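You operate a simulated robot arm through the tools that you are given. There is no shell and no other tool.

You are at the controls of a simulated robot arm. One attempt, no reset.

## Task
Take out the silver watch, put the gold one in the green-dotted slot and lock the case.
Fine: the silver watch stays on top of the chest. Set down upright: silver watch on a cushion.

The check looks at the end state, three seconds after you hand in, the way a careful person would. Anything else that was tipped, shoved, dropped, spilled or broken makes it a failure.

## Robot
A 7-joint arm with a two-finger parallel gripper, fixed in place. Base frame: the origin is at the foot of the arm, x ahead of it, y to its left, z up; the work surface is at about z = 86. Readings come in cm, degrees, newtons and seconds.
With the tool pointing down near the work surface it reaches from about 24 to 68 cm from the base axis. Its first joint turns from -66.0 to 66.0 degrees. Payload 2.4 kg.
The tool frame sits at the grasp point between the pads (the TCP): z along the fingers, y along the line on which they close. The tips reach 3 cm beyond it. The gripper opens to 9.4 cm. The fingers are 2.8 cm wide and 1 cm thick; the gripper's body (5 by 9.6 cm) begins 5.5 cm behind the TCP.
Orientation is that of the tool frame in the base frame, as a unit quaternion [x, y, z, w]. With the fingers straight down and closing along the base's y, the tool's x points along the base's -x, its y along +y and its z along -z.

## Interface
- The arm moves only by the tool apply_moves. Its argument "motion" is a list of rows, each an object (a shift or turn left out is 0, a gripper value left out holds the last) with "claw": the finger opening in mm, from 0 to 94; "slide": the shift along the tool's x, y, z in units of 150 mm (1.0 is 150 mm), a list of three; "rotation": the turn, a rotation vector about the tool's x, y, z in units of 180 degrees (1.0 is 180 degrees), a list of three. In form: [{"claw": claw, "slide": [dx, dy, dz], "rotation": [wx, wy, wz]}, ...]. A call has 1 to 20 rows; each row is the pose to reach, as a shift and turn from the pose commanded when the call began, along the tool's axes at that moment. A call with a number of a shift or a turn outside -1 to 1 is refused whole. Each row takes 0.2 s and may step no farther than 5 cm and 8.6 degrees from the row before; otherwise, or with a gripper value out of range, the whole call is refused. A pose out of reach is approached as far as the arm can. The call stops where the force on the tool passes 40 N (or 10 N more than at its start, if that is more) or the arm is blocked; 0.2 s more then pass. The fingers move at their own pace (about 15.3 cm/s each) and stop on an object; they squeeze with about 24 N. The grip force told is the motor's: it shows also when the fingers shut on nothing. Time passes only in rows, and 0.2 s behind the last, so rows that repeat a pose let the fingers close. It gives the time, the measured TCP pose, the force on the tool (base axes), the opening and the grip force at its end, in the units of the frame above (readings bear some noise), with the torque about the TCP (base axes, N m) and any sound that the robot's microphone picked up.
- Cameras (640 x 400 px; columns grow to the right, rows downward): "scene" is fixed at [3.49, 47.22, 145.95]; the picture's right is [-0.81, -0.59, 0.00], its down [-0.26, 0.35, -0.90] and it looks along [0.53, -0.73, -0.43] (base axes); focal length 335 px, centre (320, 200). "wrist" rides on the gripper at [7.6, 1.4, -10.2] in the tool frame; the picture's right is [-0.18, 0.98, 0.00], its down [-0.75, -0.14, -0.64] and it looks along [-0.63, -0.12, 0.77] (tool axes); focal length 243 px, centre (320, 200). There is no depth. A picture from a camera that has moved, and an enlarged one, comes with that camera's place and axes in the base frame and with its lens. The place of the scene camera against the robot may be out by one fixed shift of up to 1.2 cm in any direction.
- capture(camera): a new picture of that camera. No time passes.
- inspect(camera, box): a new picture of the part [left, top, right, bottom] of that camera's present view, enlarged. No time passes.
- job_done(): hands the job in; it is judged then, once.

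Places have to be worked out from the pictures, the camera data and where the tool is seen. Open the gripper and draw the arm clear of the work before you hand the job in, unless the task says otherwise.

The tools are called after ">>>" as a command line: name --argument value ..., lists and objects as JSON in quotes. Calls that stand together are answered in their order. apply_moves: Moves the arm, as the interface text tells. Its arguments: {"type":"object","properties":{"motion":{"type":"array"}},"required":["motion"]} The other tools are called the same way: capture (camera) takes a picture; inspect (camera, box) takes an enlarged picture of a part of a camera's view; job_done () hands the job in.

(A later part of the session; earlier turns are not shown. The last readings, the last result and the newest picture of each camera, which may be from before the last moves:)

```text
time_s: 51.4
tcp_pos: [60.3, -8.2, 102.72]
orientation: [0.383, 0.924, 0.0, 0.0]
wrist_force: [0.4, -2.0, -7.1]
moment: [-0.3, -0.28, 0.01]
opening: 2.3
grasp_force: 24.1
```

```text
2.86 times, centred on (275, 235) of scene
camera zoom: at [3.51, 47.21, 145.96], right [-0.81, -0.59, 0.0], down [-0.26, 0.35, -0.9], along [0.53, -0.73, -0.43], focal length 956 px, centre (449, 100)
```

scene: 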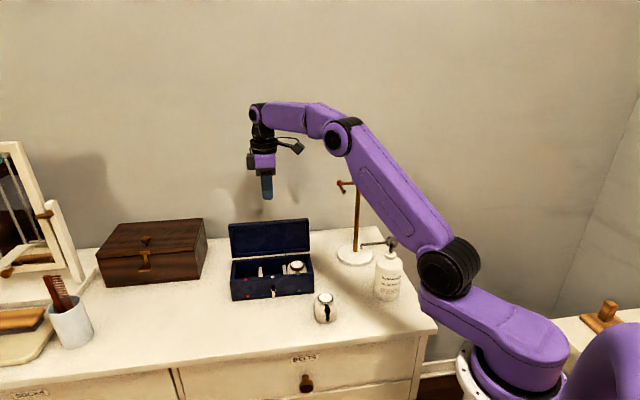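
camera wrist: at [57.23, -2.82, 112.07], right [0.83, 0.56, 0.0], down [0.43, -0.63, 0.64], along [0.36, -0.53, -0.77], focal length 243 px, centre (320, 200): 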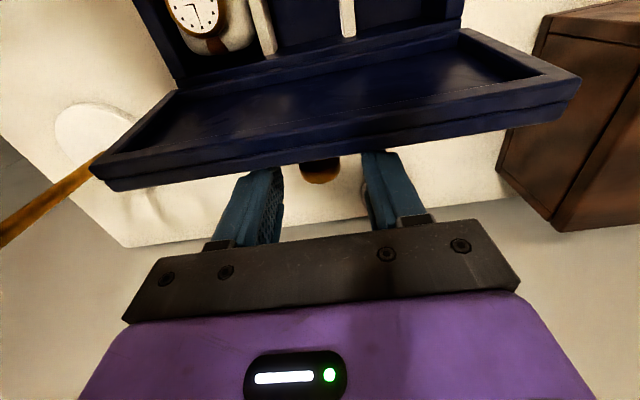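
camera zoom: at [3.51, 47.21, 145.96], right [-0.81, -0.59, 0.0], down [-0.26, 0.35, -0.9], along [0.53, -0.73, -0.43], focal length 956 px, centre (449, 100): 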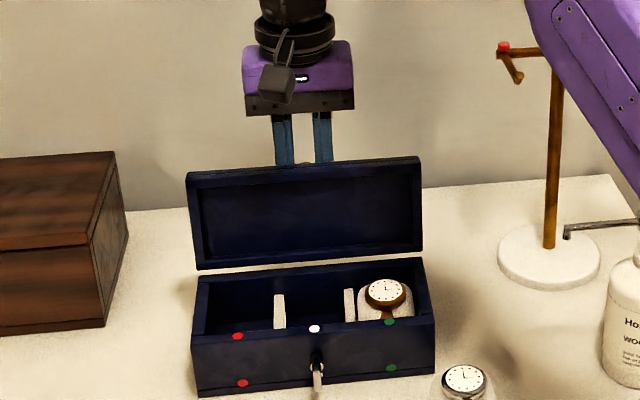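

The scene shows the lid did not pivot in my fingers; the whole case was carried about 1.5 cm forward and slightly lifted instead. I reverse the same path at once to put the case back where it was.

>>> apply_moves --motion '[{"slide": [-0.03, 0.0, 0.009]}, {"slide": [-0.06, 0.0, 0.019]}, {"slide": [-0.089, 0.0, 0.031]}, {"slide": [-0.117, -0.002, 0.043]}, {"slide": [-0.117, -0.002, 0.043]}]'

>>> inspect --camera "scene" --box '[215, 165, 335, 305]'

>>> inspect --camera "wrist" --box '[240, 100, 400, 220]'

```text
time_s: 52.6
tcp_pos: [61.73, -9.28, 102.21]
orientation: [0.383, 0.924, 0.001, 0.001]
wrist_force: [-4.0, 5.3, 6.0]
moment: [0.55, 0.55, 0.01]
opening: 2.32
grasp_force: 24.2
```

```text
2.86 times, centred on (275, 235) of scene
camera zoom: at [3.47, 47.24, 145.95], right [-0.81, -0.59, 0.0], down [-0.26, 0.35, -0.9], along [0.53, -0.73, -0.43], focal length 956 px, centre (449, 100)
```

zoom: 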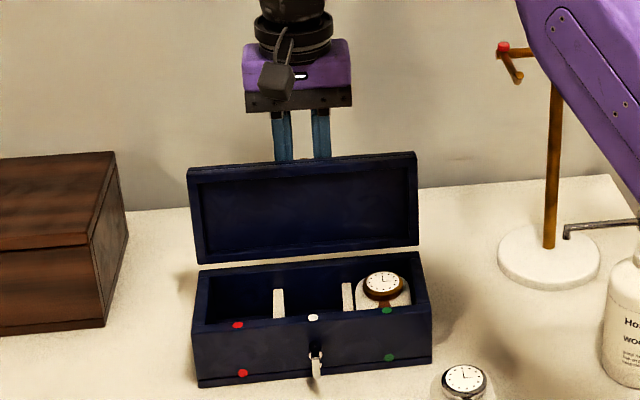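

```text
3.33 times, centred on (320, 160) of wrist
camera zoom: at [57.24, -2.84, 112.3], right [0.82, 0.57, 0.0], down [0.43, -0.63, 0.64], along [0.36, -0.53, -0.77], focal length 809 px, centre (320, 333)
```

zoom: 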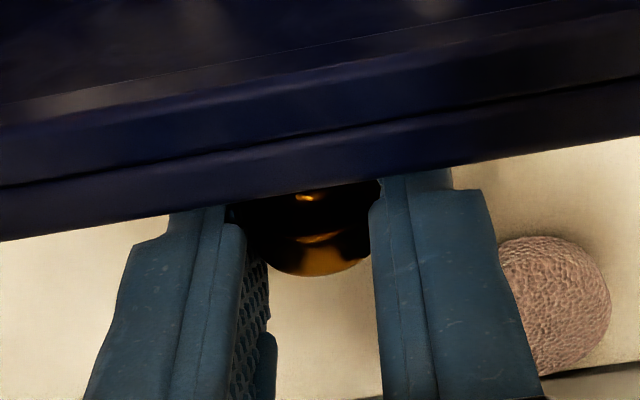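

The case is back close to its starting place. I measure precisely with a strong zoom against my first pictures.

>>> inspect --camera "scene" --box '[245, 255, 301, 305]'

>>> inspect --camera "scene" --box '[225, 205, 325, 305]'

```text
8.00 times, centred on (273, 280) of scene
camera zoom: at [3.47, 47.24, 145.95], right [-0.81, -0.59, 0.0], down [-0.26, 0.35, -0.9], along [0.53, -0.73, -0.43], focal length 2677 px, centre (696, -440)
```

zoom: 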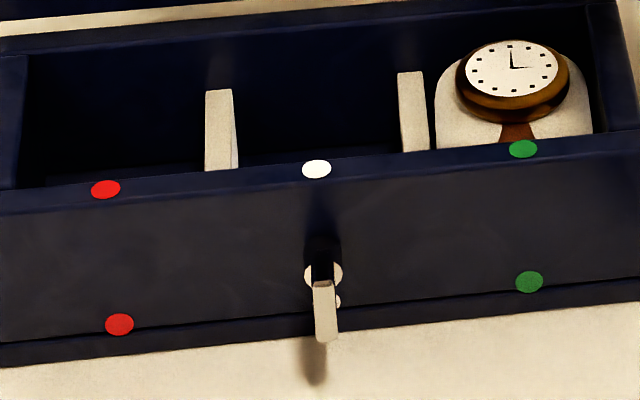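

```text
4.00 times, centred on (275, 255) of scene
camera zoom: at [3.47, 47.24, 145.95], right [-0.81, -0.59, 0.0], down [-0.26, 0.35, -0.9], along [0.53, -0.73, -0.43], focal length 1338 px, centre (500, -20)
```

zoom: 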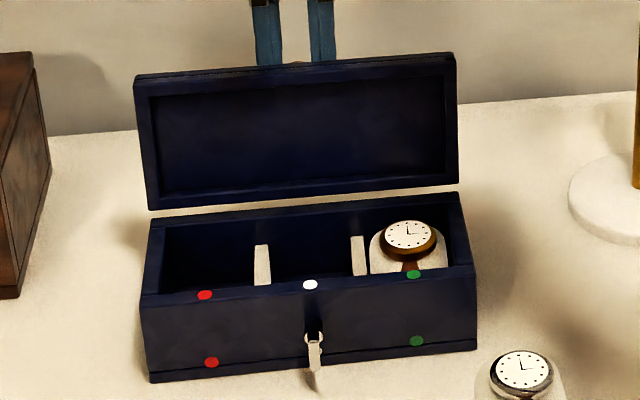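

The case front shows about 6 px high, either a 0.5 cm shift backward or slight lifting from the 6 N strain I still hold. I ease the tool a little forward to unload it and re-measure.

>>> apply_moves --motion '[{"slide": [0.006, 0.0, 0.0]}, {"slide": [0.012, 0.0, 0.0]}, {"slide": [0.012, 0.0, 0.0]}]'

>>> inspect --camera "scene" --box '[245, 255, 301, 305]'

```text
time_s: 53.4
tcp_pos: [61.51, -9.48, 102.2]
orientation: [0.383, 0.924, 0.0, 0.003]
wrist_force: [8.2, 0.9, 4.0]
moment: [-0.14, -0.15, -0.15]
opening: 2.34
grasp_force: 24.4
```

```text
8.00 times, centred on (273, 280) of scene
camera zoom: at [3.51, 47.22, 145.95], right [-0.81, -0.59, 0.0], down [-0.26, 0.35, -0.9], along [0.53, -0.73, -0.43], focal length 2677 px, centre (696, -440)
```

zoom: 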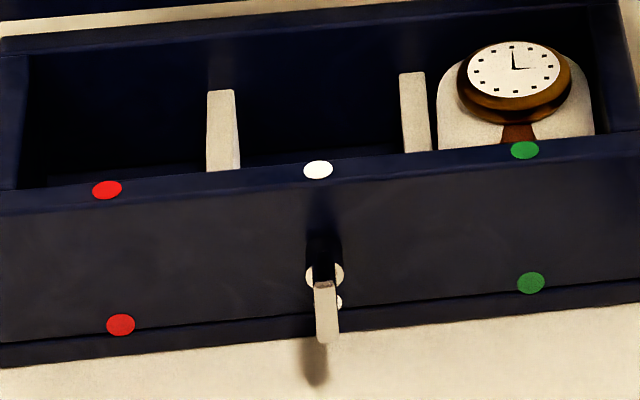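

The moment is gone, and the case rests flat but about 0.45 cm further back than before. While I still hold the knob I drag it forward by that amount in small steps.

>>> apply_moves --motion '[{"slide": [0.005, 0.005, 0.0]}, {"slide": [0.015, 0.005, 0.0]}, {"slide": [0.025, 0.005, 0.0]}, {"slide": [0.033, 0.005, 0.0]}, {"slide": [0.033, 0.005, 0.0]}]'

>>> inspect --camera "scene" --box '[245, 255, 301, 305]'

```text
time_s: 54.6
tcp_pos: [61.1, -8.93, 102.11]
orientation: [0.384, 0.923, 0.0, 0.001]
wrist_force: [4.6, -10.0, 13.4]
moment: [-0.33, -0.22, 0.03]
opening: 2.33
grasp_force: 24.1
```

```text
8.00 times, centred on (273, 280) of scene
camera zoom: at [3.48, 47.2, 145.96], right [-0.81, -0.59, 0.0], down [-0.26, 0.35, -0.9], along [0.53, -0.73, -0.43], focal length 2677 px, centre (696, -440)
```

zoom: 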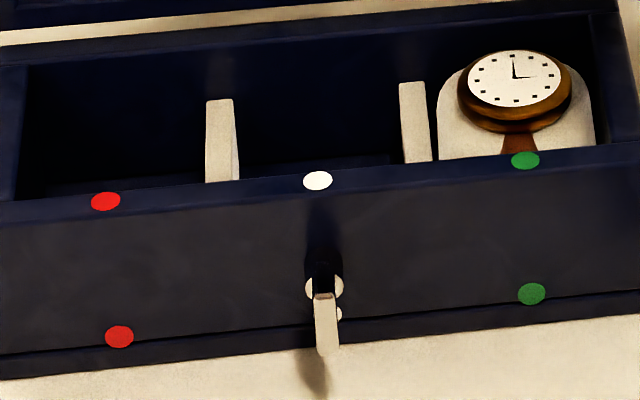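

It overshot slightly: now about 5 px (0.4 cm) in front of the original place. I ease back about 0.6 cm to undo that and relax the strain.

>>> apply_moves --motion '[{"slide": [-0.01, 0.0, -0.004]}, {"slide": [-0.02, 0.0, -0.008]}, {"slide": [-0.03, 0.0, -0.008]}, {"slide": [-0.036, 0.0, -0.008]}, {"slide": [-0.036, 0.0, -0.008]}]'

>>> inspect --camera "scene" --box '[245, 255, 301, 305]'

```text
time_s: 55.8
tcp_pos: [61.61, -9.0, 102.1]
orientation: [0.382, 0.924, 0.001, 0.0]
wrist_force: [-0.4, 1.8, -8.5]
moment: [0.02, -0.03, -0.22]
opening: 2.35
grasp_force: 24.0
```

```text
8.00 times, centred on (273, 280) of scene
camera zoom: at [3.51, 47.22, 145.95], right [-0.81, -0.59, 0.0], down [-0.26, 0.35, -0.9], along [0.53, -0.73, -0.43], focal length 2677 px, centre (696, -440)
```

zoom: 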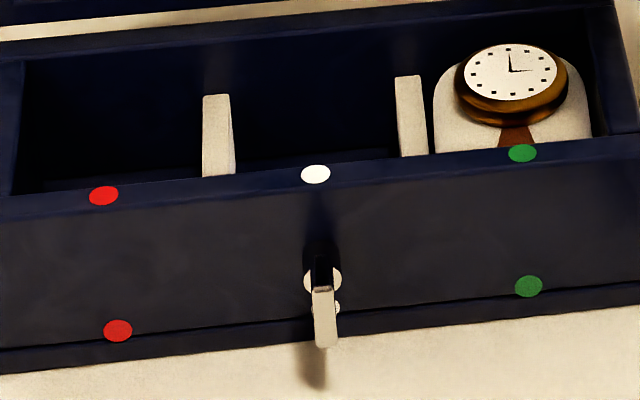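

The case is back on its original pixels, within about 1 px. I lower 1 mm to take off the lifting load, then open the fingers and back off.

>>> apply_moves --motion '[{"slide": [0.0, 0.0, 0.004]}, {"slide": [0.0, 0.0, 0.006]}, {"slide": [0.0, 0.0, 0.006]}]'

```text
time_s: 56.6
tcp_pos: [61.59, -9.15, 102.26]
orientation: [0.383, 0.924, 0.001, 0.0]
wrist_force: [0.8, 3.9, -4.6]
moment: [-0.07, 0.08, -0.16]
opening: 2.33
grasp_force: 24.4
```

The forces are low now, so I open the fingers in place and check that nothing moved.

>>> apply_moves --motion '[{"claw": 30}, {"claw": 40}, {"claw": 50}, {"claw": 50}]'

>>> inspect --camera "scene" --box '[245, 255, 301, 305]'

>>> inspect --camera "scene" --box '[225, 205, 325, 305]'

>>> inspect --camera "wrist" --box '[240, 100, 400, 220]'

```text
time_s: 57.6
tcp_pos: [61.6, -9.21, 102.14]
orientation: [0.383, 0.924, 0.0, 0.0]
wrist_force: [-0.6, 0.0, -0.1]
moment: [0.04, 0.03, 0.01]
opening: 4.98
grasp_force: 0.1
```

```text
8.00 times, centred on (273, 280) of scene
camera zoom: at [3.49, 47.22, 145.95], right [-0.81, -0.59, 0.0], down [-0.26, 0.35, -0.9], along [0.53, -0.73, -0.43], focal length 2677 px, centre (696, -440)
```

zoom: 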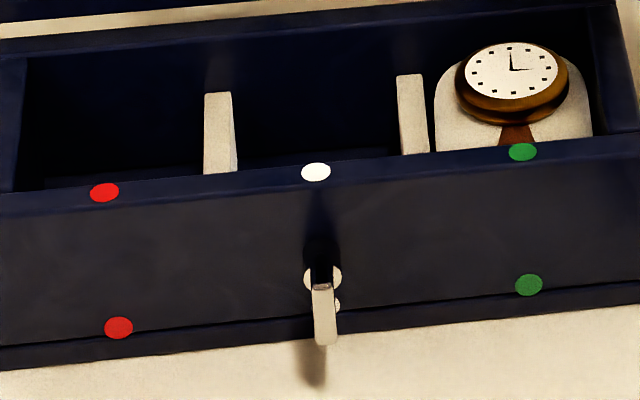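

```text
4.00 times, centred on (275, 255) of scene
camera zoom: at [3.49, 47.22, 145.95], right [-0.81, -0.59, 0.0], down [-0.26, 0.35, -0.9], along [0.53, -0.73, -0.43], focal length 1338 px, centre (500, -20)
```

zoom: 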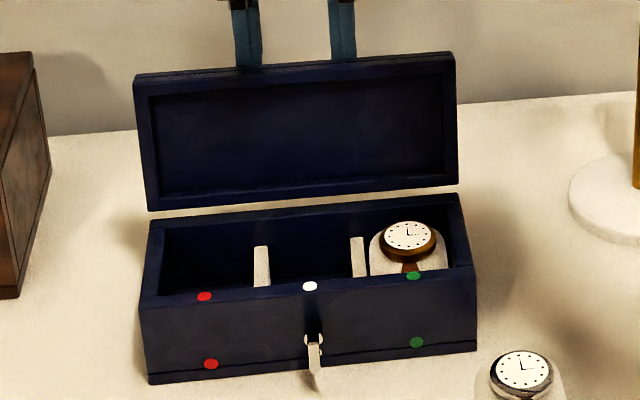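

```text
3.33 times, centred on (320, 160) of wrist
camera zoom: at [57.13, -2.71, 112.24], right [0.83, 0.56, 0.0], down [0.43, -0.63, 0.64], along [0.36, -0.53, -0.77], focal length 809 px, centre (320, 333)
```

zoom: 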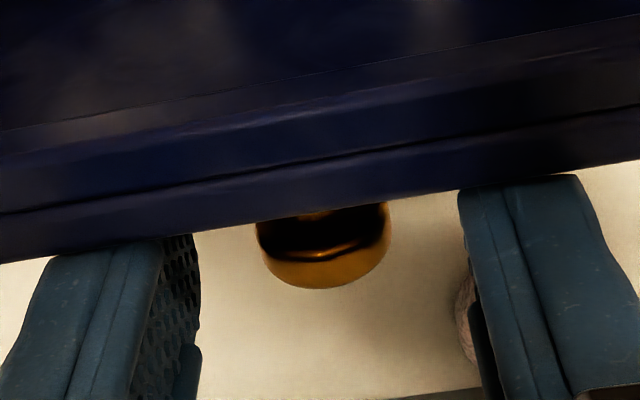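

Everything is still in place, within about 2 mm. Better plan: with the fingers open 5 cm they straddle the knob, so I push the lid's back with both fingers and let it swing freely. I push the first short stretch.

>>> apply_moves --motion '[{"slide": [0.02, 0.0, -0.01]}, {"slide": [0.04, 0.0, -0.015]}, {"slide": [0.06, 0.0, -0.02]}, {"slide": [0.08, 0.0, -0.02]}, {"slide": [0.1, 0.0, -0.02]}, {"slide": [0.12, 0.0, -0.02]}, {"slide": [0.12, 0.0, -0.02]}]'

>>> inspect --camera "scene" --box '[225, 205, 325, 305]'

>>> inspect --camera "scene" --box '[245, 255, 301, 305]'

>>> capture --camera "wrist"

```text
time_s: 59.2
tcp_pos: [60.37, -7.92, 102.42]
orientation: [0.383, 0.924, 0.0, 0.0]
wrist_force: [0.2, -0.2, -0.1]
moment: [0.02, 0.02, 0.02]
opening: 5.03
grasp_force: 0.1
```

```text
4.00 times, centred on (275, 255) of scene
camera zoom: at [3.49, 47.22, 145.95], right [-0.81, -0.59, 0.0], down [-0.26, 0.35, -0.9], along [0.53, -0.73, -0.43], focal length 1338 px, centre (500, -20)
```

zoom: 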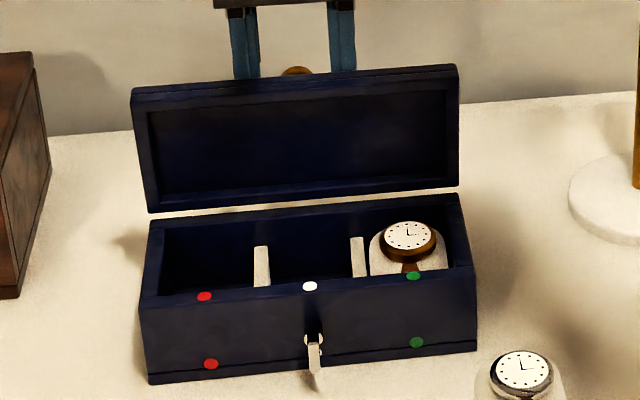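

```text
8.00 times, centred on (273, 280) of scene
camera zoom: at [3.49, 47.22, 145.95], right [-0.81, -0.59, 0.0], down [-0.26, 0.35, -0.9], along [0.53, -0.73, -0.43], focal length 2677 px, centre (696, -440)
```

zoom: 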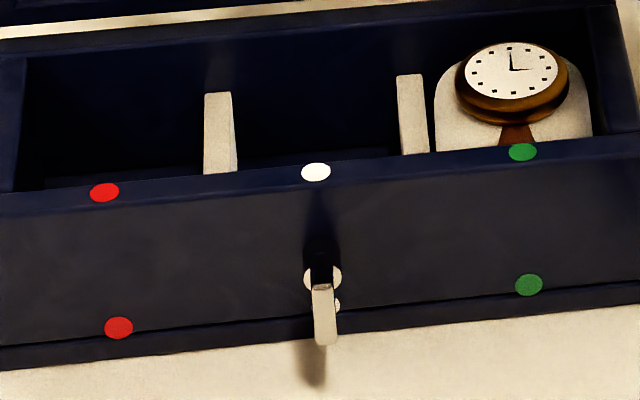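

```text
taken
camera wrist: at [55.97, -1.41, 112.52], right [0.83, 0.56, 0.0], down [0.43, -0.63, 0.64], along [0.36, -0.53, -0.77], focal length 243 px, centre (320, 200)
```

wrist: 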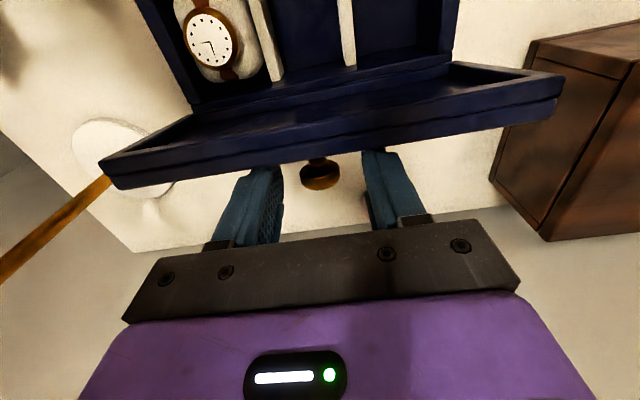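

The lid swings forward with almost no force and the case does not move. I continue along the arc to roughly 60°.

>>> apply_moves --motion '[{"slide": [0.02, 0.0, -0.006]}, {"slide": [0.041, 0.0, -0.012]}, {"slide": [0.063, 0.0, -0.011]}, {"slide": [0.086, 0.0, -0.009]}, {"slide": [0.108, 0.0, -0.006]}, {"slide": [0.129, 0.0, -0.003]}, {"slide": [0.151, 0.0, 0.002]}, {"slide": [0.173, 0.0, 0.008]}, {"slide": [0.173, 0.0, 0.008]}]'

>>> inspect --camera "scene" --box '[225, 205, 325, 305]'

>>> capture --camera "wrist"

```text
time_s: 61.2
tcp_pos: [58.56, -6.16, 102.16]
orientation: [0.383, 0.924, 0.0, 0.0]
wrist_force: [-0.2, 0.3, 0.3]
moment: [-0.01, 0.01, 0.0]
opening: 4.98
grasp_force: 0.0
```

```text
4.00 times, centred on (275, 255) of scene
camera zoom: at [3.49, 47.22, 145.95], right [-0.81, -0.59, 0.0], down [-0.26, 0.35, -0.9], along [0.53, -0.73, -0.43], focal length 1338 px, centre (500, -20)
```

zoom: 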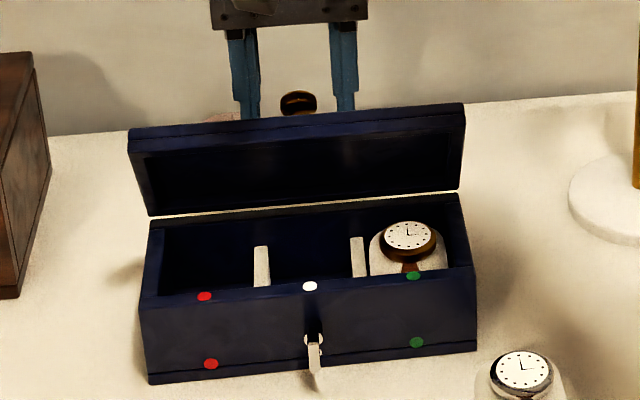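

```text
taken
camera wrist: at [54.11, 0.42, 112.37], right [0.83, 0.56, 0.0], down [0.43, -0.63, 0.64], along [0.36, -0.53, -0.77], focal length 243 px, centre (320, 200)
```

wrist: 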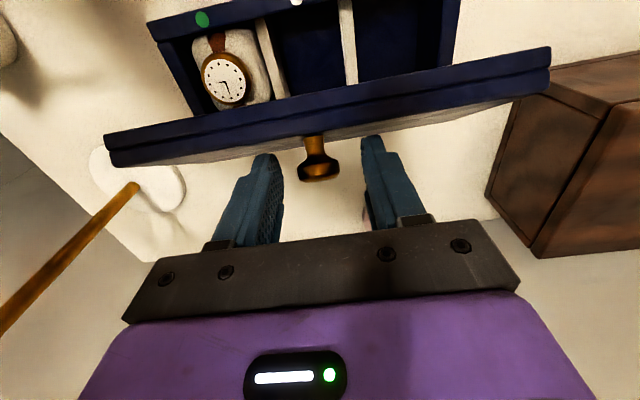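

The lid is now at about 65°, well behaved, and the case is still in place. I keep following the arc downwards.

>>> apply_moves --motion '[{"slide": [0.02, 0.0, 0.006]}, {"slide": [0.041, 0.0, 0.013]}, {"slide": [0.061, 0.0, 0.023]}, {"slide": [0.081, 0.0, 0.033]}, {"slide": [0.1, 0.0, 0.043]}, {"slide": [0.12, 0.0, 0.053]}, {"slide": [0.139, 0.0, 0.065]}, {"slide": [0.157, 0.0, 0.077]}, {"slide": [0.157, 0.0, 0.077]}]'

>>> inspect --camera "scene" --box '[225, 205, 325, 305]'

>>> capture --camera "wrist"

```text
time_s: 63.2
tcp_pos: [56.76, -4.56, 101.12]
orientation: [0.382, 0.924, 0.0, 0.0]
wrist_force: [-0.3, -0.5, -0.3]
moment: [-0.03, -0.04, 0.01]
opening: 5.02
grasp_force: 0.1
```

```text
4.00 times, centred on (275, 255) of scene
camera zoom: at [3.49, 47.22, 145.95], right [-0.81, -0.59, 0.0], down [-0.26, 0.35, -0.9], along [0.53, -0.73, -0.43], focal length 1338 px, centre (500, -20)
```

zoom: 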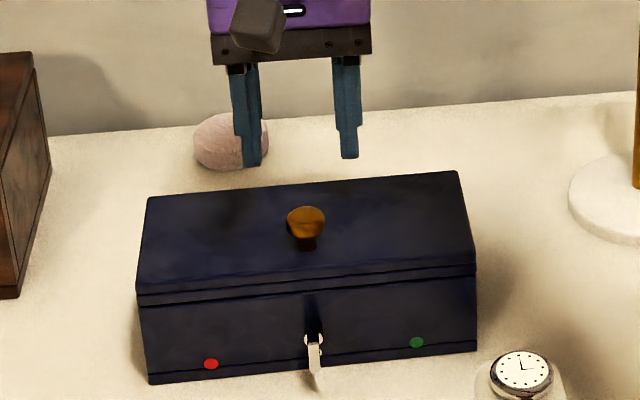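

```text
taken
camera wrist: at [52.37, 2.12, 111.27], right [0.83, 0.56, 0.0], down [0.43, -0.63, 0.64], along [0.36, -0.53, -0.77], focal length 243 px, centre (320, 200)
```

wrist: 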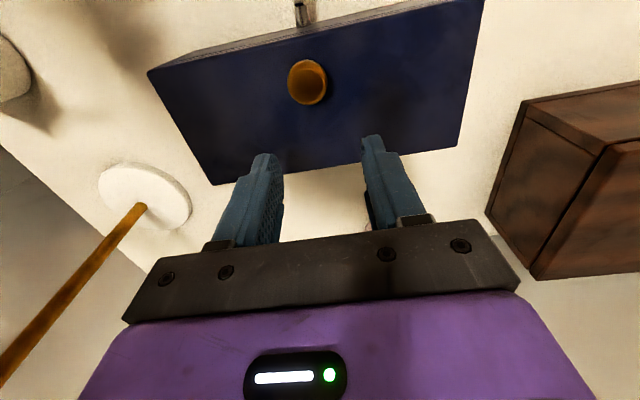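

The lid has settled closed gently and the case didn't move. Now I go to the front of the case to study the lock lever.

>>> apply_moves --motion '[{"slide": [0.0, 0.0, -0.25]}, {"slide": [0.2, 0.0, -0.3]}, {"slide": [0.45, 0.0, -0.3]}, {"slide": [0.7, 0.0, -0.2]}, {"slide": [0.9, 0.0, 0.0]}, {"slide": [0.96, 0.0, 0.2]}, {"slide": [0.96, 0.0, 0.22]}, {"slide": [0.96, 0.0, 0.22]}]'

>>> capture --camera "wrist"

>>> inspect --camera "wrist" --box '[270, 120, 370, 220]'

>>> inspect --camera "scene" --box '[255, 275, 291, 310]'

```text
time_s: 65.0
tcp_pos: [46.67, 5.64, 97.7]
orientation: [0.383, 0.924, 0.0, 0.0]
wrist_force: [0.1, 0.7, -0.3]
moment: [0.0, 0.02, -0.03]
opening: 5.01
grasp_force: 0.1
```

```text
taken
camera wrist: at [42.14, 12.31, 107.9], right [0.83, 0.56, 0.0], down [0.43, -0.63, 0.64], along [0.36, -0.53, -0.77], focal length 243 px, centre (320, 200)
```

wrist: 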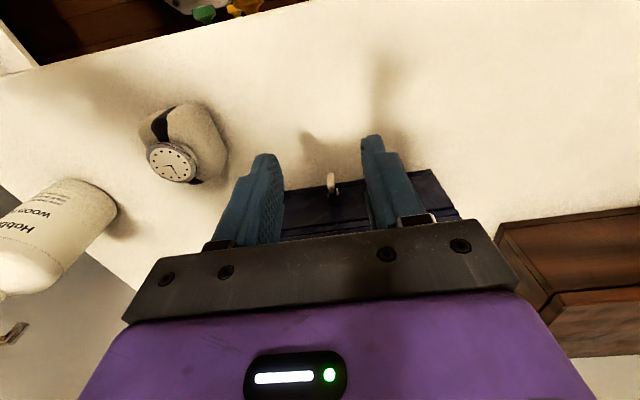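

```text
4.00 times, centred on (320, 170) of wrist
camera zoom: at [42.14, 12.31, 107.9], right [0.83, 0.56, 0.0], down [0.43, -0.63, 0.64], along [0.36, -0.53, -0.77], focal length 970 px, centre (320, 320)
```

zoom: 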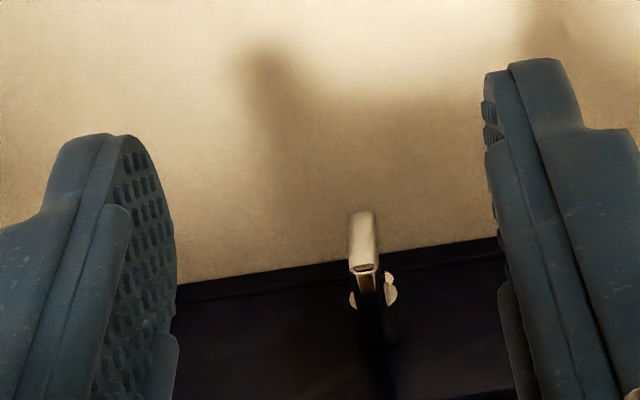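

```text
11.43 times, centred on (273, 292) of scene
camera zoom: at [3.49, 47.22, 145.95], right [-0.81, -0.59, 0.0], down [-0.26, 0.35, -0.9], along [0.53, -0.73, -0.43], focal length 3824 px, centre (857, -857)
```

zoom: 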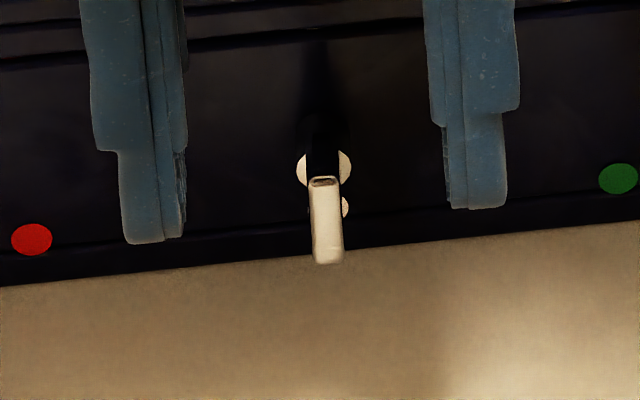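

The lock looks like a key: a dark shank with a flat silver bow, now vertical, in front of a white keyhole plate. I need a side view to know its shape, so I turn the camera to the right-hand side of the key.

>>> apply_moves --motion '[{"slide": [-0.02, -0.03, -0.05], "rotation": [0, 0, -0.042]}, {"slide": [-0.05, -0.07, -0.05], "rotation": [0, 0, -0.084]}, {"slide": [-0.08, -0.1, -0.05], "rotation": [0, 0, -0.126]}, {"slide": [-0.1, -0.14, -0.05], "rotation": [0, 0, -0.168]}, {"slide": [-0.13, -0.18, -0.05], "rotation": [0, 0, -0.21]}, {"slide": [-0.15, -0.22, -0.05], "rotation": [0, 0, -0.252]}, {"slide": [-0.18, -0.26, -0.05], "rotation": [0, 0, -0.294]}, {"slide": [-0.2, -0.3, -0.05], "rotation": [0, 0, -0.336]}, {"slide": [-0.23, -0.34, -0.05], "rotation": [0, 0, -0.378]}, {"slide": [-0.26, -0.38, -0.05], "rotation": [0, 0, -0.42]}, {"slide": [-0.28, -0.42, -0.02], "rotation": [0, 0, -0.462]}, {"slide": [-0.287, -0.42, 0.03], "rotation": [0, 0, -0.5]}, {"slide": [-0.287, -0.42, 0.03], "rotation": [0, 0, -0.5]}]'

>>> capture --camera "wrist"

>>> inspect --camera "wrist" --box '[270, 130, 390, 250]'

```text
time_s: 67.8
tcp_pos: [45.28, -1.77, 97.42]
orientation: [-0.383, 0.924, 0.0, 0.0]
wrist_force: [0.4, -0.1, 0.4]
moment: [0.02, -0.02, -0.02]
opening: 4.99
grasp_force: 0.0
```

```text
taken
camera wrist: at [38.87, -6.06, 107.47], right [-0.57, 0.82, 0.0], down [0.63, 0.43, 0.64], along [0.53, 0.36, -0.77], focal length 243 px, centre (320, 200)
```

wrist: 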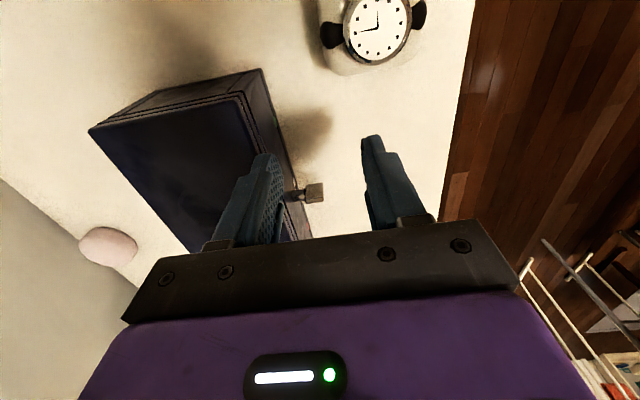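

```text
3.33 times, centred on (330, 190) of wrist
camera zoom: at [38.87, -6.06, 107.47], right [-0.57, 0.82, 0.0], down [0.63, 0.43, 0.64], along [0.53, 0.36, -0.77], focal length 809 px, centre (287, 233)
```

zoom: 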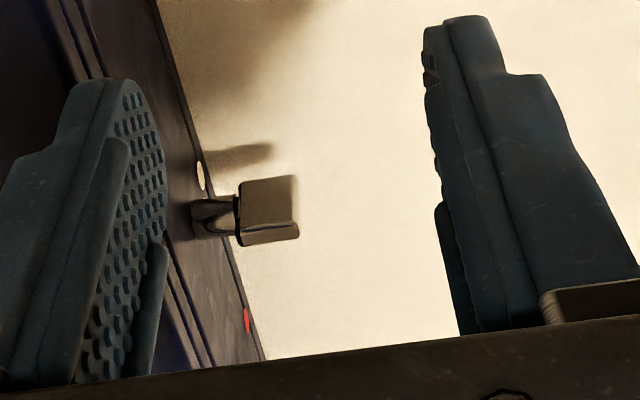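

The bow is a plate about 1.7 x 2.2 x 0.64 cm on a shank whose axis is near e=36.9, z≈89.5. I look closer at the keyhole plate for any mark of the turning direction.

>>> inspect --camera "scene" --box '[265, 280, 281, 300]'

>>> inspect --camera "wrist" --box '[290, 165, 335, 210]'

>>> inspect --camera "scene" --box '[225, 240, 325, 310]'

```text
16.00 times, centred on (273, 290) of scene
camera zoom: at [3.49, 47.22, 145.95], right [-0.81, -0.59, 0.0], down [-0.26, 0.35, -0.9], along [0.53, -0.73, -0.43], focal length 5353 px, centre (1072, -1240)
```

zoom: 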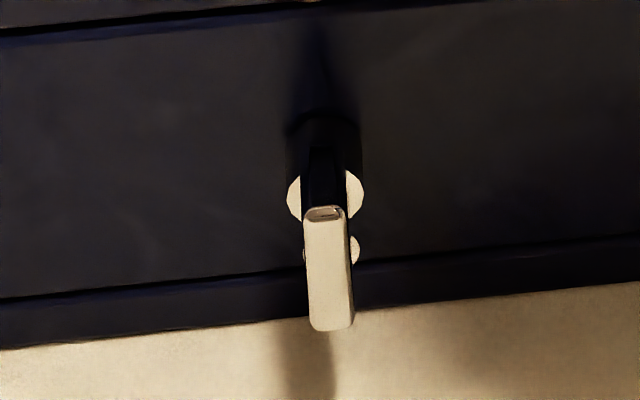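

```text
8.89 times, centred on (312, 188) of wrist
camera zoom: at [38.87, -6.06, 107.47], right [-0.57, 0.82, 0.0], down [0.63, 0.43, 0.64], along [0.53, 0.36, -0.77], focal length 2157 px, centre (387, 311)
```

zoom: 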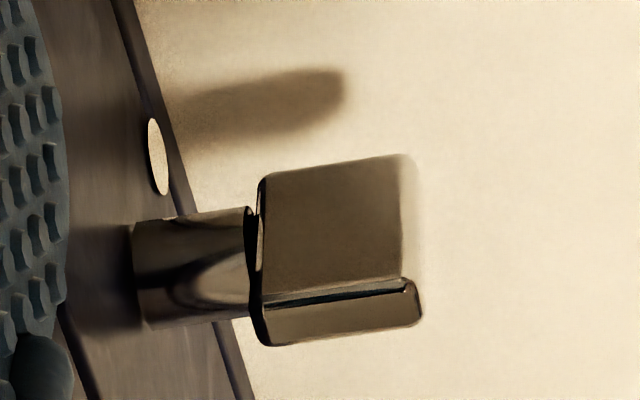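

```text
5.71 times, centred on (275, 275) of scene
camera zoom: at [3.49, 47.22, 145.95], right [-0.81, -0.59, 0.0], down [-0.26, 0.35, -0.9], along [0.53, -0.73, -0.43], focal length 1912 px, centre (577, -229)
```

zoom: 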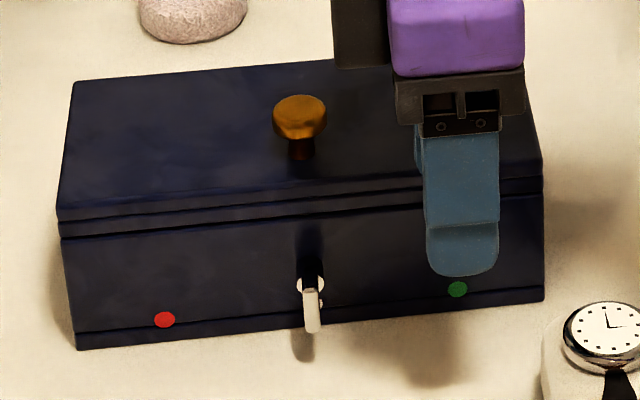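

What looked like a keyhole plate is just the lower white dot. The lock is a thumb-turn: a round boss with a vertical plate whose faces point left and right. I turn the gripper back so the fingers close along the case's length, above the thumb-turn.

>>> apply_moves --motion '[{"slide": [-0.03, 0, -0.06], "rotation": [0, 0, 0.042]}, {"slide": [-0.06, 0, -0.06], "rotation": [0, 0, 0.084]}, {"slide": [-0.1, 0, -0.06], "rotation": [0, 0, 0.126]}, {"slide": [-0.13, 0, -0.06], "rotation": [0, 0, 0.168]}, {"slide": [-0.17, 0, -0.06], "rotation": [0, 0, 0.21]}, {"slide": [-0.2, 0, -0.06], "rotation": [0, 0, 0.252]}, {"slide": [-0.24, 0, -0.06], "rotation": [0, 0, 0.294]}, {"slide": [-0.28, 0, -0.06], "rotation": [0, 0, 0.336]}, {"slide": [-0.32, 0, -0.06], "rotation": [0, 0, 0.378]}, {"slide": [-0.36, 0, -0.06], "rotation": [0, 0, 0.42]}, {"slide": [-0.39, 0, -0.06], "rotation": [0, 0, 0.462]}, {"slide": [-0.41, 0.01, -0.06], "rotation": [0, 0, 0.5]}, {"slide": [-0.41, 0.03, -0.06], "rotation": [0, 0, 0.5]}, {"slide": [-0.41, 0.03, -0.06], "rotation": [0, 0, 0.5]}]'

```text
time_s: 70.8
tcp_pos: [49.42, 2.86, 98.28]
orientation: [0.383, 0.924, 0.0, 0.0]
wrist_force: [0.2, -0.3, 0.4]
moment: [0.0, 0.01, -0.02]
opening: 4.99
grasp_force: 0.0
```

Now I pitch the tool 20° so the fingertips point slightly toward the case. This keeps the gripper body away from the case front.

>>> apply_moves --motion '[{"rotation": [0, -0.037, 0]}, {"rotation": [0, -0.074, 0]}, {"rotation": [0, -0.111, 0]}, {"rotation": [0, -0.111, 0], "claw": 40}, {"rotation": [0, -0.111, 0], "claw": 40}]'

>>> capture --camera "wrist"

>>> inspect --camera "wrist" --box '[270, 110, 370, 210]'

>>> inspect --camera "scene" --box '[245, 235, 305, 310]'

```text
time_s: 72.0
tcp_pos: [49.22, 2.88, 98.31]
orientation: [0.377, 0.91, -0.066, 0.161]
wrist_force: [-0.3, -0.8, -0.7]
moment: [0.02, 0.01, 0.01]
opening: 4.0
grasp_force: 0.0
```

```text
taken
camera wrist: at [42.69, 11.56, 105.2], right [0.82, 0.57, 0.06], down [0.25, -0.45, 0.86], along [0.52, -0.69, -0.5], focal length 243 px, centre (320, 200)
```

wrist: 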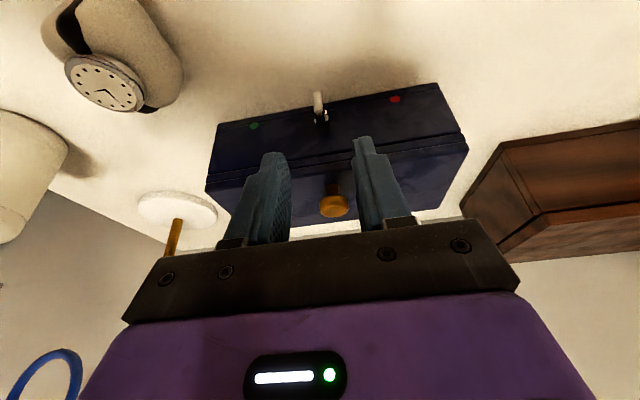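

```text
4.00 times, centred on (320, 160) of wrist
camera zoom: at [42.69, 11.56, 105.2], right [0.82, 0.57, 0.06], down [0.25, -0.45, 0.86], along [0.52, -0.69, -0.5], focal length 970 px, centre (320, 360)
```

zoom: 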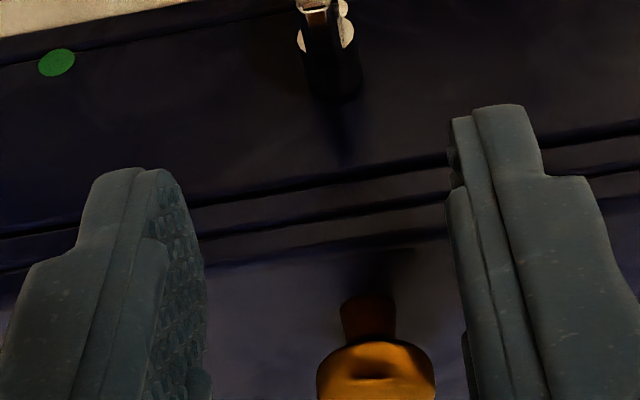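

```text
5.33 times, centred on (275, 272) of scene
camera zoom: at [3.49, 47.22, 145.95], right [-0.81, -0.59, 0.0], down [-0.26, 0.35, -0.9], along [0.53, -0.73, -0.43], focal length 1784 px, centre (560, -187)
```

zoom: 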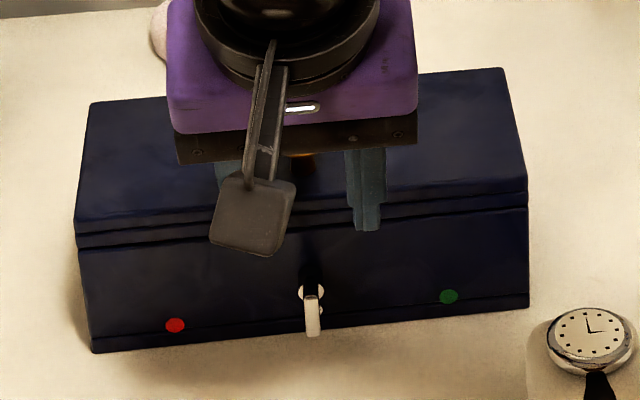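

The pitch is right. I enlarge the thumb-turn in the wrist view to fix its position relative to the tool.

>>> inspect --camera "wrist" --box '[290, 75, 350, 135]'

```text
6.67 times, centred on (320, 105) of wrist
camera zoom: at [42.69, 11.56, 105.2], right [0.82, 0.57, 0.06], down [0.25, -0.45, 0.86], along [0.52, -0.69, -0.5], focal length 1618 px, centre (320, 833)
```

zoom: 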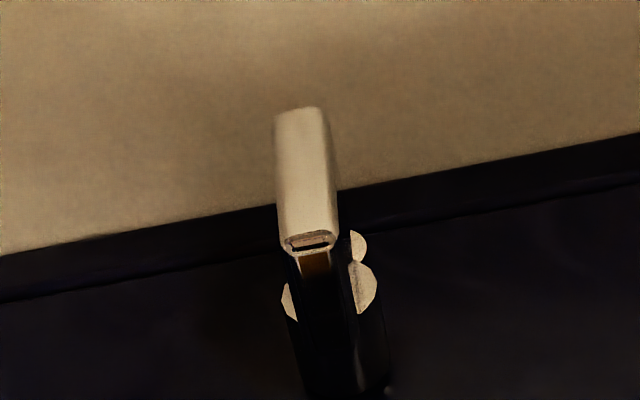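

The plate centre is about 1 mm left of the tool plane and 9.4 cm ahead along the fingers. I go down toward it in two stages, checking halfway.

>>> apply_moves --motion '[{"slide": [0.06, 0.003, 0.05]}, {"slide": [0.115, 0.005, 0.15]}, {"slide": [0.115, 0.005, 0.28]}, {"slide": [0.115, 0.005, 0.33]}, {"slide": [0.115, 0.005, 0.33]}]'

>>> inspect --camera "wrist" --box '[260, 90, 380, 210]'

>>> inspect --camera "scene" --box '[250, 260, 300, 310]'

```text
time_s: 73.2
tcp_pos: [49.34, 2.91, 93.12]
orientation: [0.377, 0.91, -0.066, 0.161]
wrist_force: [-0.5, 0.5, 0.0]
moment: [0.03, 0.02, 0.01]
opening: 4.01
grasp_force: 0.2
```

```text
3.33 times, centred on (320, 150) of wrist
camera zoom: at [42.73, 11.65, 99.96], right [0.82, 0.57, 0.06], down [0.25, -0.45, 0.86], along [0.52, -0.69, -0.5], focal length 809 px, centre (320, 367)
```

zoom: 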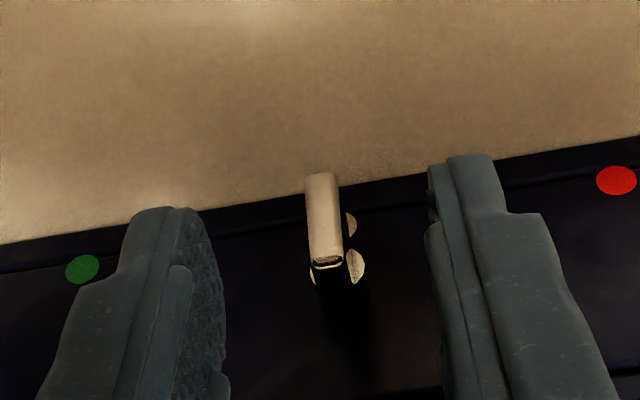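

```text
8.00 times, centred on (275, 285) of scene
camera zoom: at [3.49, 47.22, 145.95], right [-0.81, -0.59, 0.0], down [-0.26, 0.35, -0.9], along [0.53, -0.73, -0.43], focal length 2677 px, centre (680, -480)
```

zoom: 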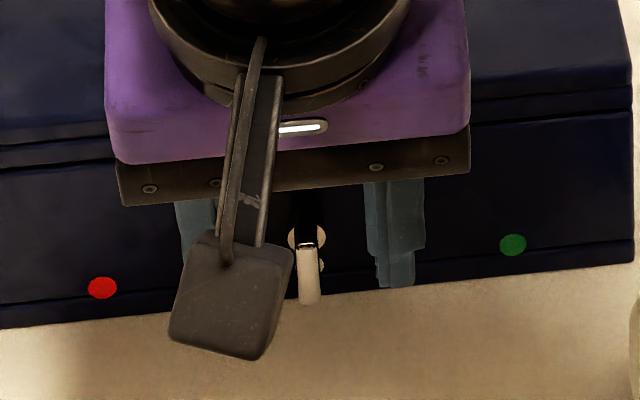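

The plate is centred between the fingers and now 4 cm ahead along them. I advance 1.9 cm so the tips straddle the plate.

>>> apply_moves --motion '[{"slide": [0.0, 0.003, 0.05]}, {"slide": [0.0, 0.003, 0.1]}, {"slide": [0.0, 0.003, 0.128]}, {"slide": [0.0, 0.003, 0.128]}]'

>>> inspect --camera "wrist" --box '[260, 110, 380, 230]'

>>> inspect --camera "scene" --box '[250, 260, 300, 310]'

```text
time_s: 74.2
tcp_pos: [49.86, 2.56, 91.2]
orientation: [0.377, 0.91, -0.067, 0.161]
wrist_force: [1.3, -0.2, -0.4]
moment: [0.02, 0.02, 0.01]
opening: 4.0
grasp_force: 0.0
```

```text
3.33 times, centred on (320, 170) of wrist
camera zoom: at [43.31, 11.2, 98.15], right [0.82, 0.57, 0.06], down [0.25, -0.45, 0.86], along [0.52, -0.69, -0.5], focal length 809 px, centre (320, 300)
```

zoom: 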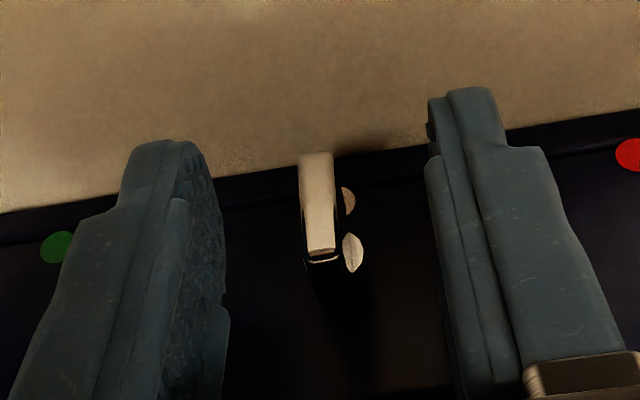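

```text
8.00 times, centred on (275, 285) of scene
camera zoom: at [3.49, 47.22, 145.95], right [-0.81, -0.59, 0.0], down [-0.26, 0.35, -0.9], along [0.53, -0.73, -0.43], focal length 2677 px, centre (680, -480)
```

zoom: 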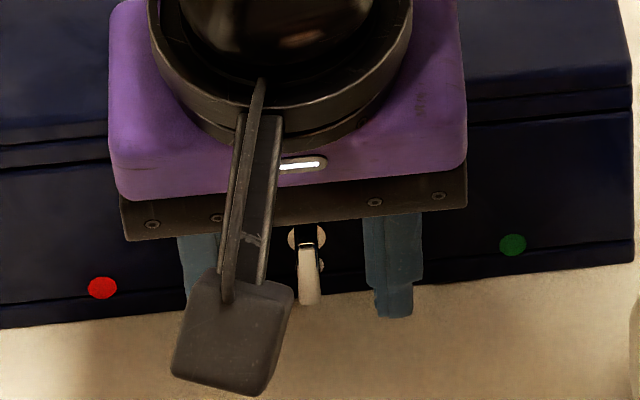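

The tips straddle the plate. I shift 1 mm to centre and close gently on its two faces.

>>> apply_moves --motion '[{"claw": 28, "slide": [0.0, -0.006, 0.0]}, {"claw": 18, "slide": [0.0, -0.006, 0.0]}, {"claw": 12, "slide": [0.0, -0.006, 0.0]}, {"claw": 8, "slide": [0.0, -0.006, 0.0]}, {"claw": 3, "slide": [0.0, -0.006, 0.0]}, {"claw": 3, "slide": [0.0, -0.006, 0.0]}]'

>>> inspect --camera "wrist" --box '[260, 110, 380, 230]'

>>> inspect --camera "scene" --box '[250, 260, 300, 310]'

```text
time_s: 75.6
tcp_pos: [49.83, 2.5, 91.32]
orientation: [0.377, 0.91, -0.067, 0.16]
wrist_force: [0.5, 1.6, 0.1]
moment: [0.06, -0.01, 0.08]
opening: 0.66
grasp_force: 23.9
```

```text
3.33 times, centred on (320, 170) of wrist
camera zoom: at [43.24, 11.18, 98.19], right [0.82, 0.57, 0.06], down [0.25, -0.45, 0.86], along [0.52, -0.69, -0.5], focal length 809 px, centre (320, 300)
```

zoom: 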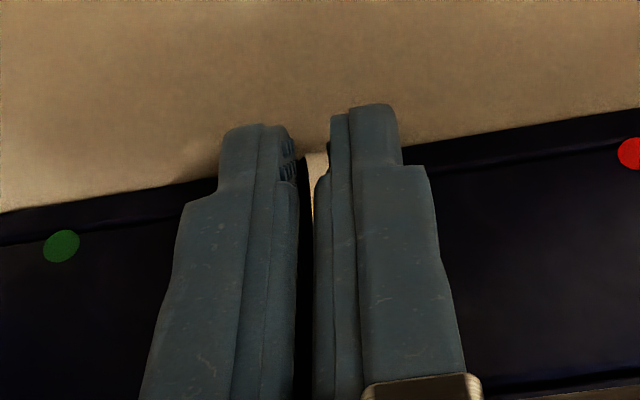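

```text
8.00 times, centred on (275, 285) of scene
camera zoom: at [3.5, 47.22, 145.95], right [-0.81, -0.59, 0.0], down [-0.26, 0.35, -0.9], along [0.53, -0.73, -0.43], focal length 2677 px, centre (680, -480)
```

zoom: 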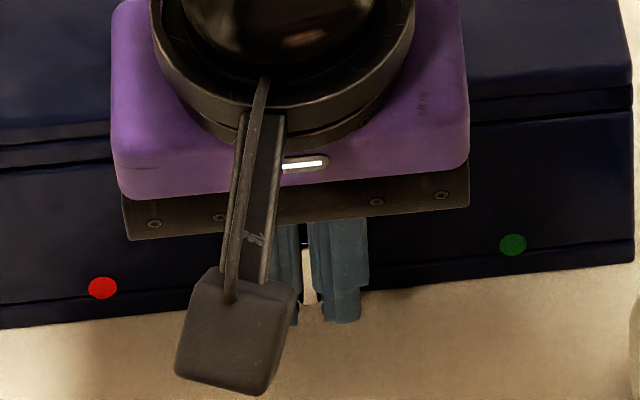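

The plate is held at 6.6 mm with hardly any side load. I test a small 8° turn clockwise (top toward the right as seen from the front) about the thumb-turn's axis and read the torque.

>>> apply_moves --motion '[{"slide": [0.0001, -0.0076, 0.0003], "rotation": [-0.0209, 0, 0.0076]}, {"slide": [0.0004, -0.0152, 0.001], "rotation": [-0.0418, 0, 0.0152]}, {"slide": [0.0004, -0.0152, 0.001], "rotation": [-0.0418, 0, 0.0152]}]'

>>> inspect --camera "scene" --box '[250, 260, 300, 310]'

>>> inspect --camera "wrist" --box '[260, 110, 380, 230]'

```text
time_s: 76.4
tcp_pos: [49.63, 2.27, 91.28]
orientation: [0.387, 0.903, -0.002, 0.186]
wrist_force: [0.4, 2.4, 0.4]
moment: [-0.58, 0.17, 0.24]
opening: 0.94
grasp_force: 23.8
```

```text
8.00 times, centred on (275, 285) of scene
camera zoom: at [3.5, 47.23, 145.95], right [-0.81, -0.59, 0.0], down [-0.26, 0.35, -0.9], along [0.53, -0.73, -0.43], focal length 2677 px, centre (680, -480)
```

zoom: 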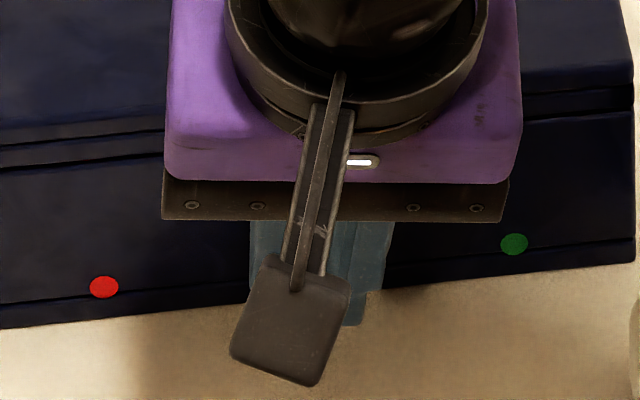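

```text
3.33 times, centred on (320, 170) of wrist
camera zoom: at [42.35, 10.26, 98.32], right [0.8, 0.56, 0.2], down [0.16, -0.53, 0.83], along [0.57, -0.64, -0.52], focal length 809 px, centre (320, 300)
```

zoom: 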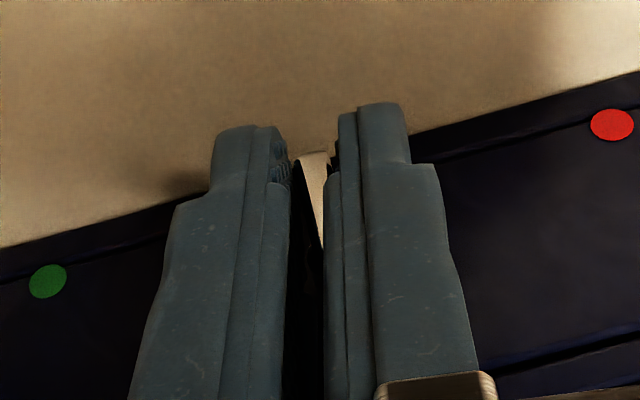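

The plate resisted with about 0.5 N·m and the fingers were wedged open, so clockwise is blocked. The case has not moved. I turn back to upright.

>>> apply_moves --motion '[{"slide": [0.0, 0.0076, 0.0002], "rotation": [0.0209, 0, -0.0076]}, {"slide": [0.0004, 0.0152, 0.001], "rotation": [0.0418, 0, -0.0152]}, {"slide": [0.0004, 0.0152, 0.001], "rotation": [0.0418, 0, -0.0152]}]'

```text
time_s: 77.2
tcp_pos: [49.91, 2.34, 91.38]
orientation: [0.377, 0.91, -0.067, 0.161]
wrist_force: [-0.6, 2.8, -0.2]
moment: [-0.4, -0.41, -0.03]
opening: 0.68
grasp_force: 23.9
```

Back upright with the opening at 6.8 mm again. Now I test counter-clockwise by 8°.

>>> apply_moves --motion '[{"slide": [0.0, 0.0076, 0.0002], "rotation": [0.0209, 0, -0.0076]}, {"slide": [0.0004, 0.0152, 0.001], "rotation": [0.0418, 0, -0.0152]}, {"slide": [0.0004, 0.0152, 0.001], "rotation": [0.0418, 0, -0.0152]}]'

>>> inspect --camera "scene" --box '[250, 260, 300, 310]'

>>> inspect --camera "wrist" --box '[260, 110, 380, 230]'

```text
time_s: 78.0
tcp_pos: [49.98, 2.57, 91.36]
orientation: [0.365, 0.912, -0.131, 0.133]
wrist_force: [-1.6, 4.1, 11.3]
moment: [0.05, 0.08, -0.04]
opening: 0.71
grasp_force: 23.9
```

```text
8.00 times, centred on (275, 285) of scene
camera zoom: at [3.47, 47.23, 145.95], right [-0.81, -0.59, 0.0], down [-0.26, 0.35, -0.9], along [0.53, -0.73, -0.43], focal length 2677 px, centre (680, -480)
```

zoom: 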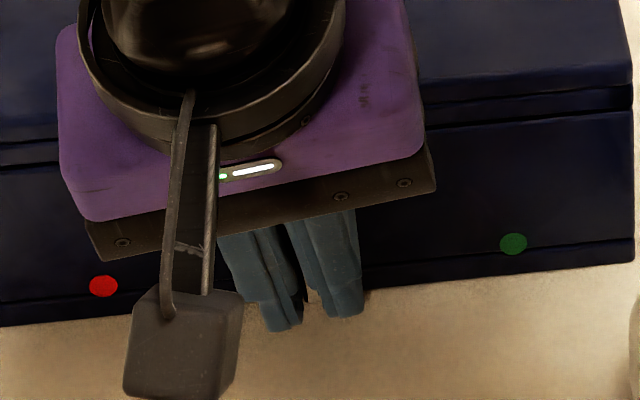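

```text
3.33 times, centred on (320, 170) of wrist
camera zoom: at [44.1, 11.99, 97.93], right [0.82, 0.57, -0.07], down [0.33, -0.36, 0.87], along [0.47, -0.74, -0.48], focal length 809 px, centre (320, 300)
```

zoom: 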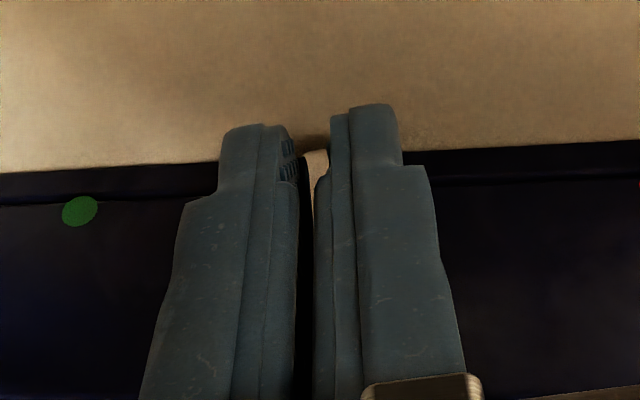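

Counter-clockwise turns freely: the opening is unchanged, there is almost no torque, and the plate follows the fingers. I continue in that direction with a tiny upward correction for the 11 N of lift.

>>> apply_moves --motion '[{"slide": [-0.0005, 0.0076, -0.0013], "rotation": [0.0209, 0, -0.0076]}, {"slide": [-0.0008, 0.0152, -0.002], "rotation": [0.0418, 0, -0.0152]}, {"slide": [-0.0008, 0.0227, -0.0022], "rotation": [0.0627, 0, -0.0228]}, {"slide": [-0.0008, 0.0227, -0.0022], "rotation": [0.0627, 0, -0.0228]}]'

>>> inspect --camera "scene" --box '[240, 250, 310, 310]'

```text
time_s: 79.0
tcp_pos: [50.27, 2.84, 91.22]
orientation: [0.342, 0.908, -0.224, 0.093]
wrist_force: [6.5, 2.0, 3.3]
moment: [-0.48, -0.57, 0.36]
opening: 0.7
grasp_force: 24.4
```

```text
6.67 times, centred on (275, 280) of scene
camera zoom: at [3.5, 47.23, 145.95], right [-0.81, -0.59, 0.0], down [-0.26, 0.35, -0.9], along [0.53, -0.73, -0.43], focal length 2231 px, centre (620, -333)
```

zoom: 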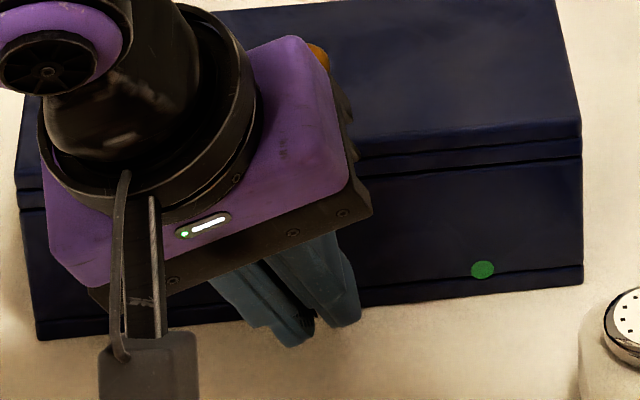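

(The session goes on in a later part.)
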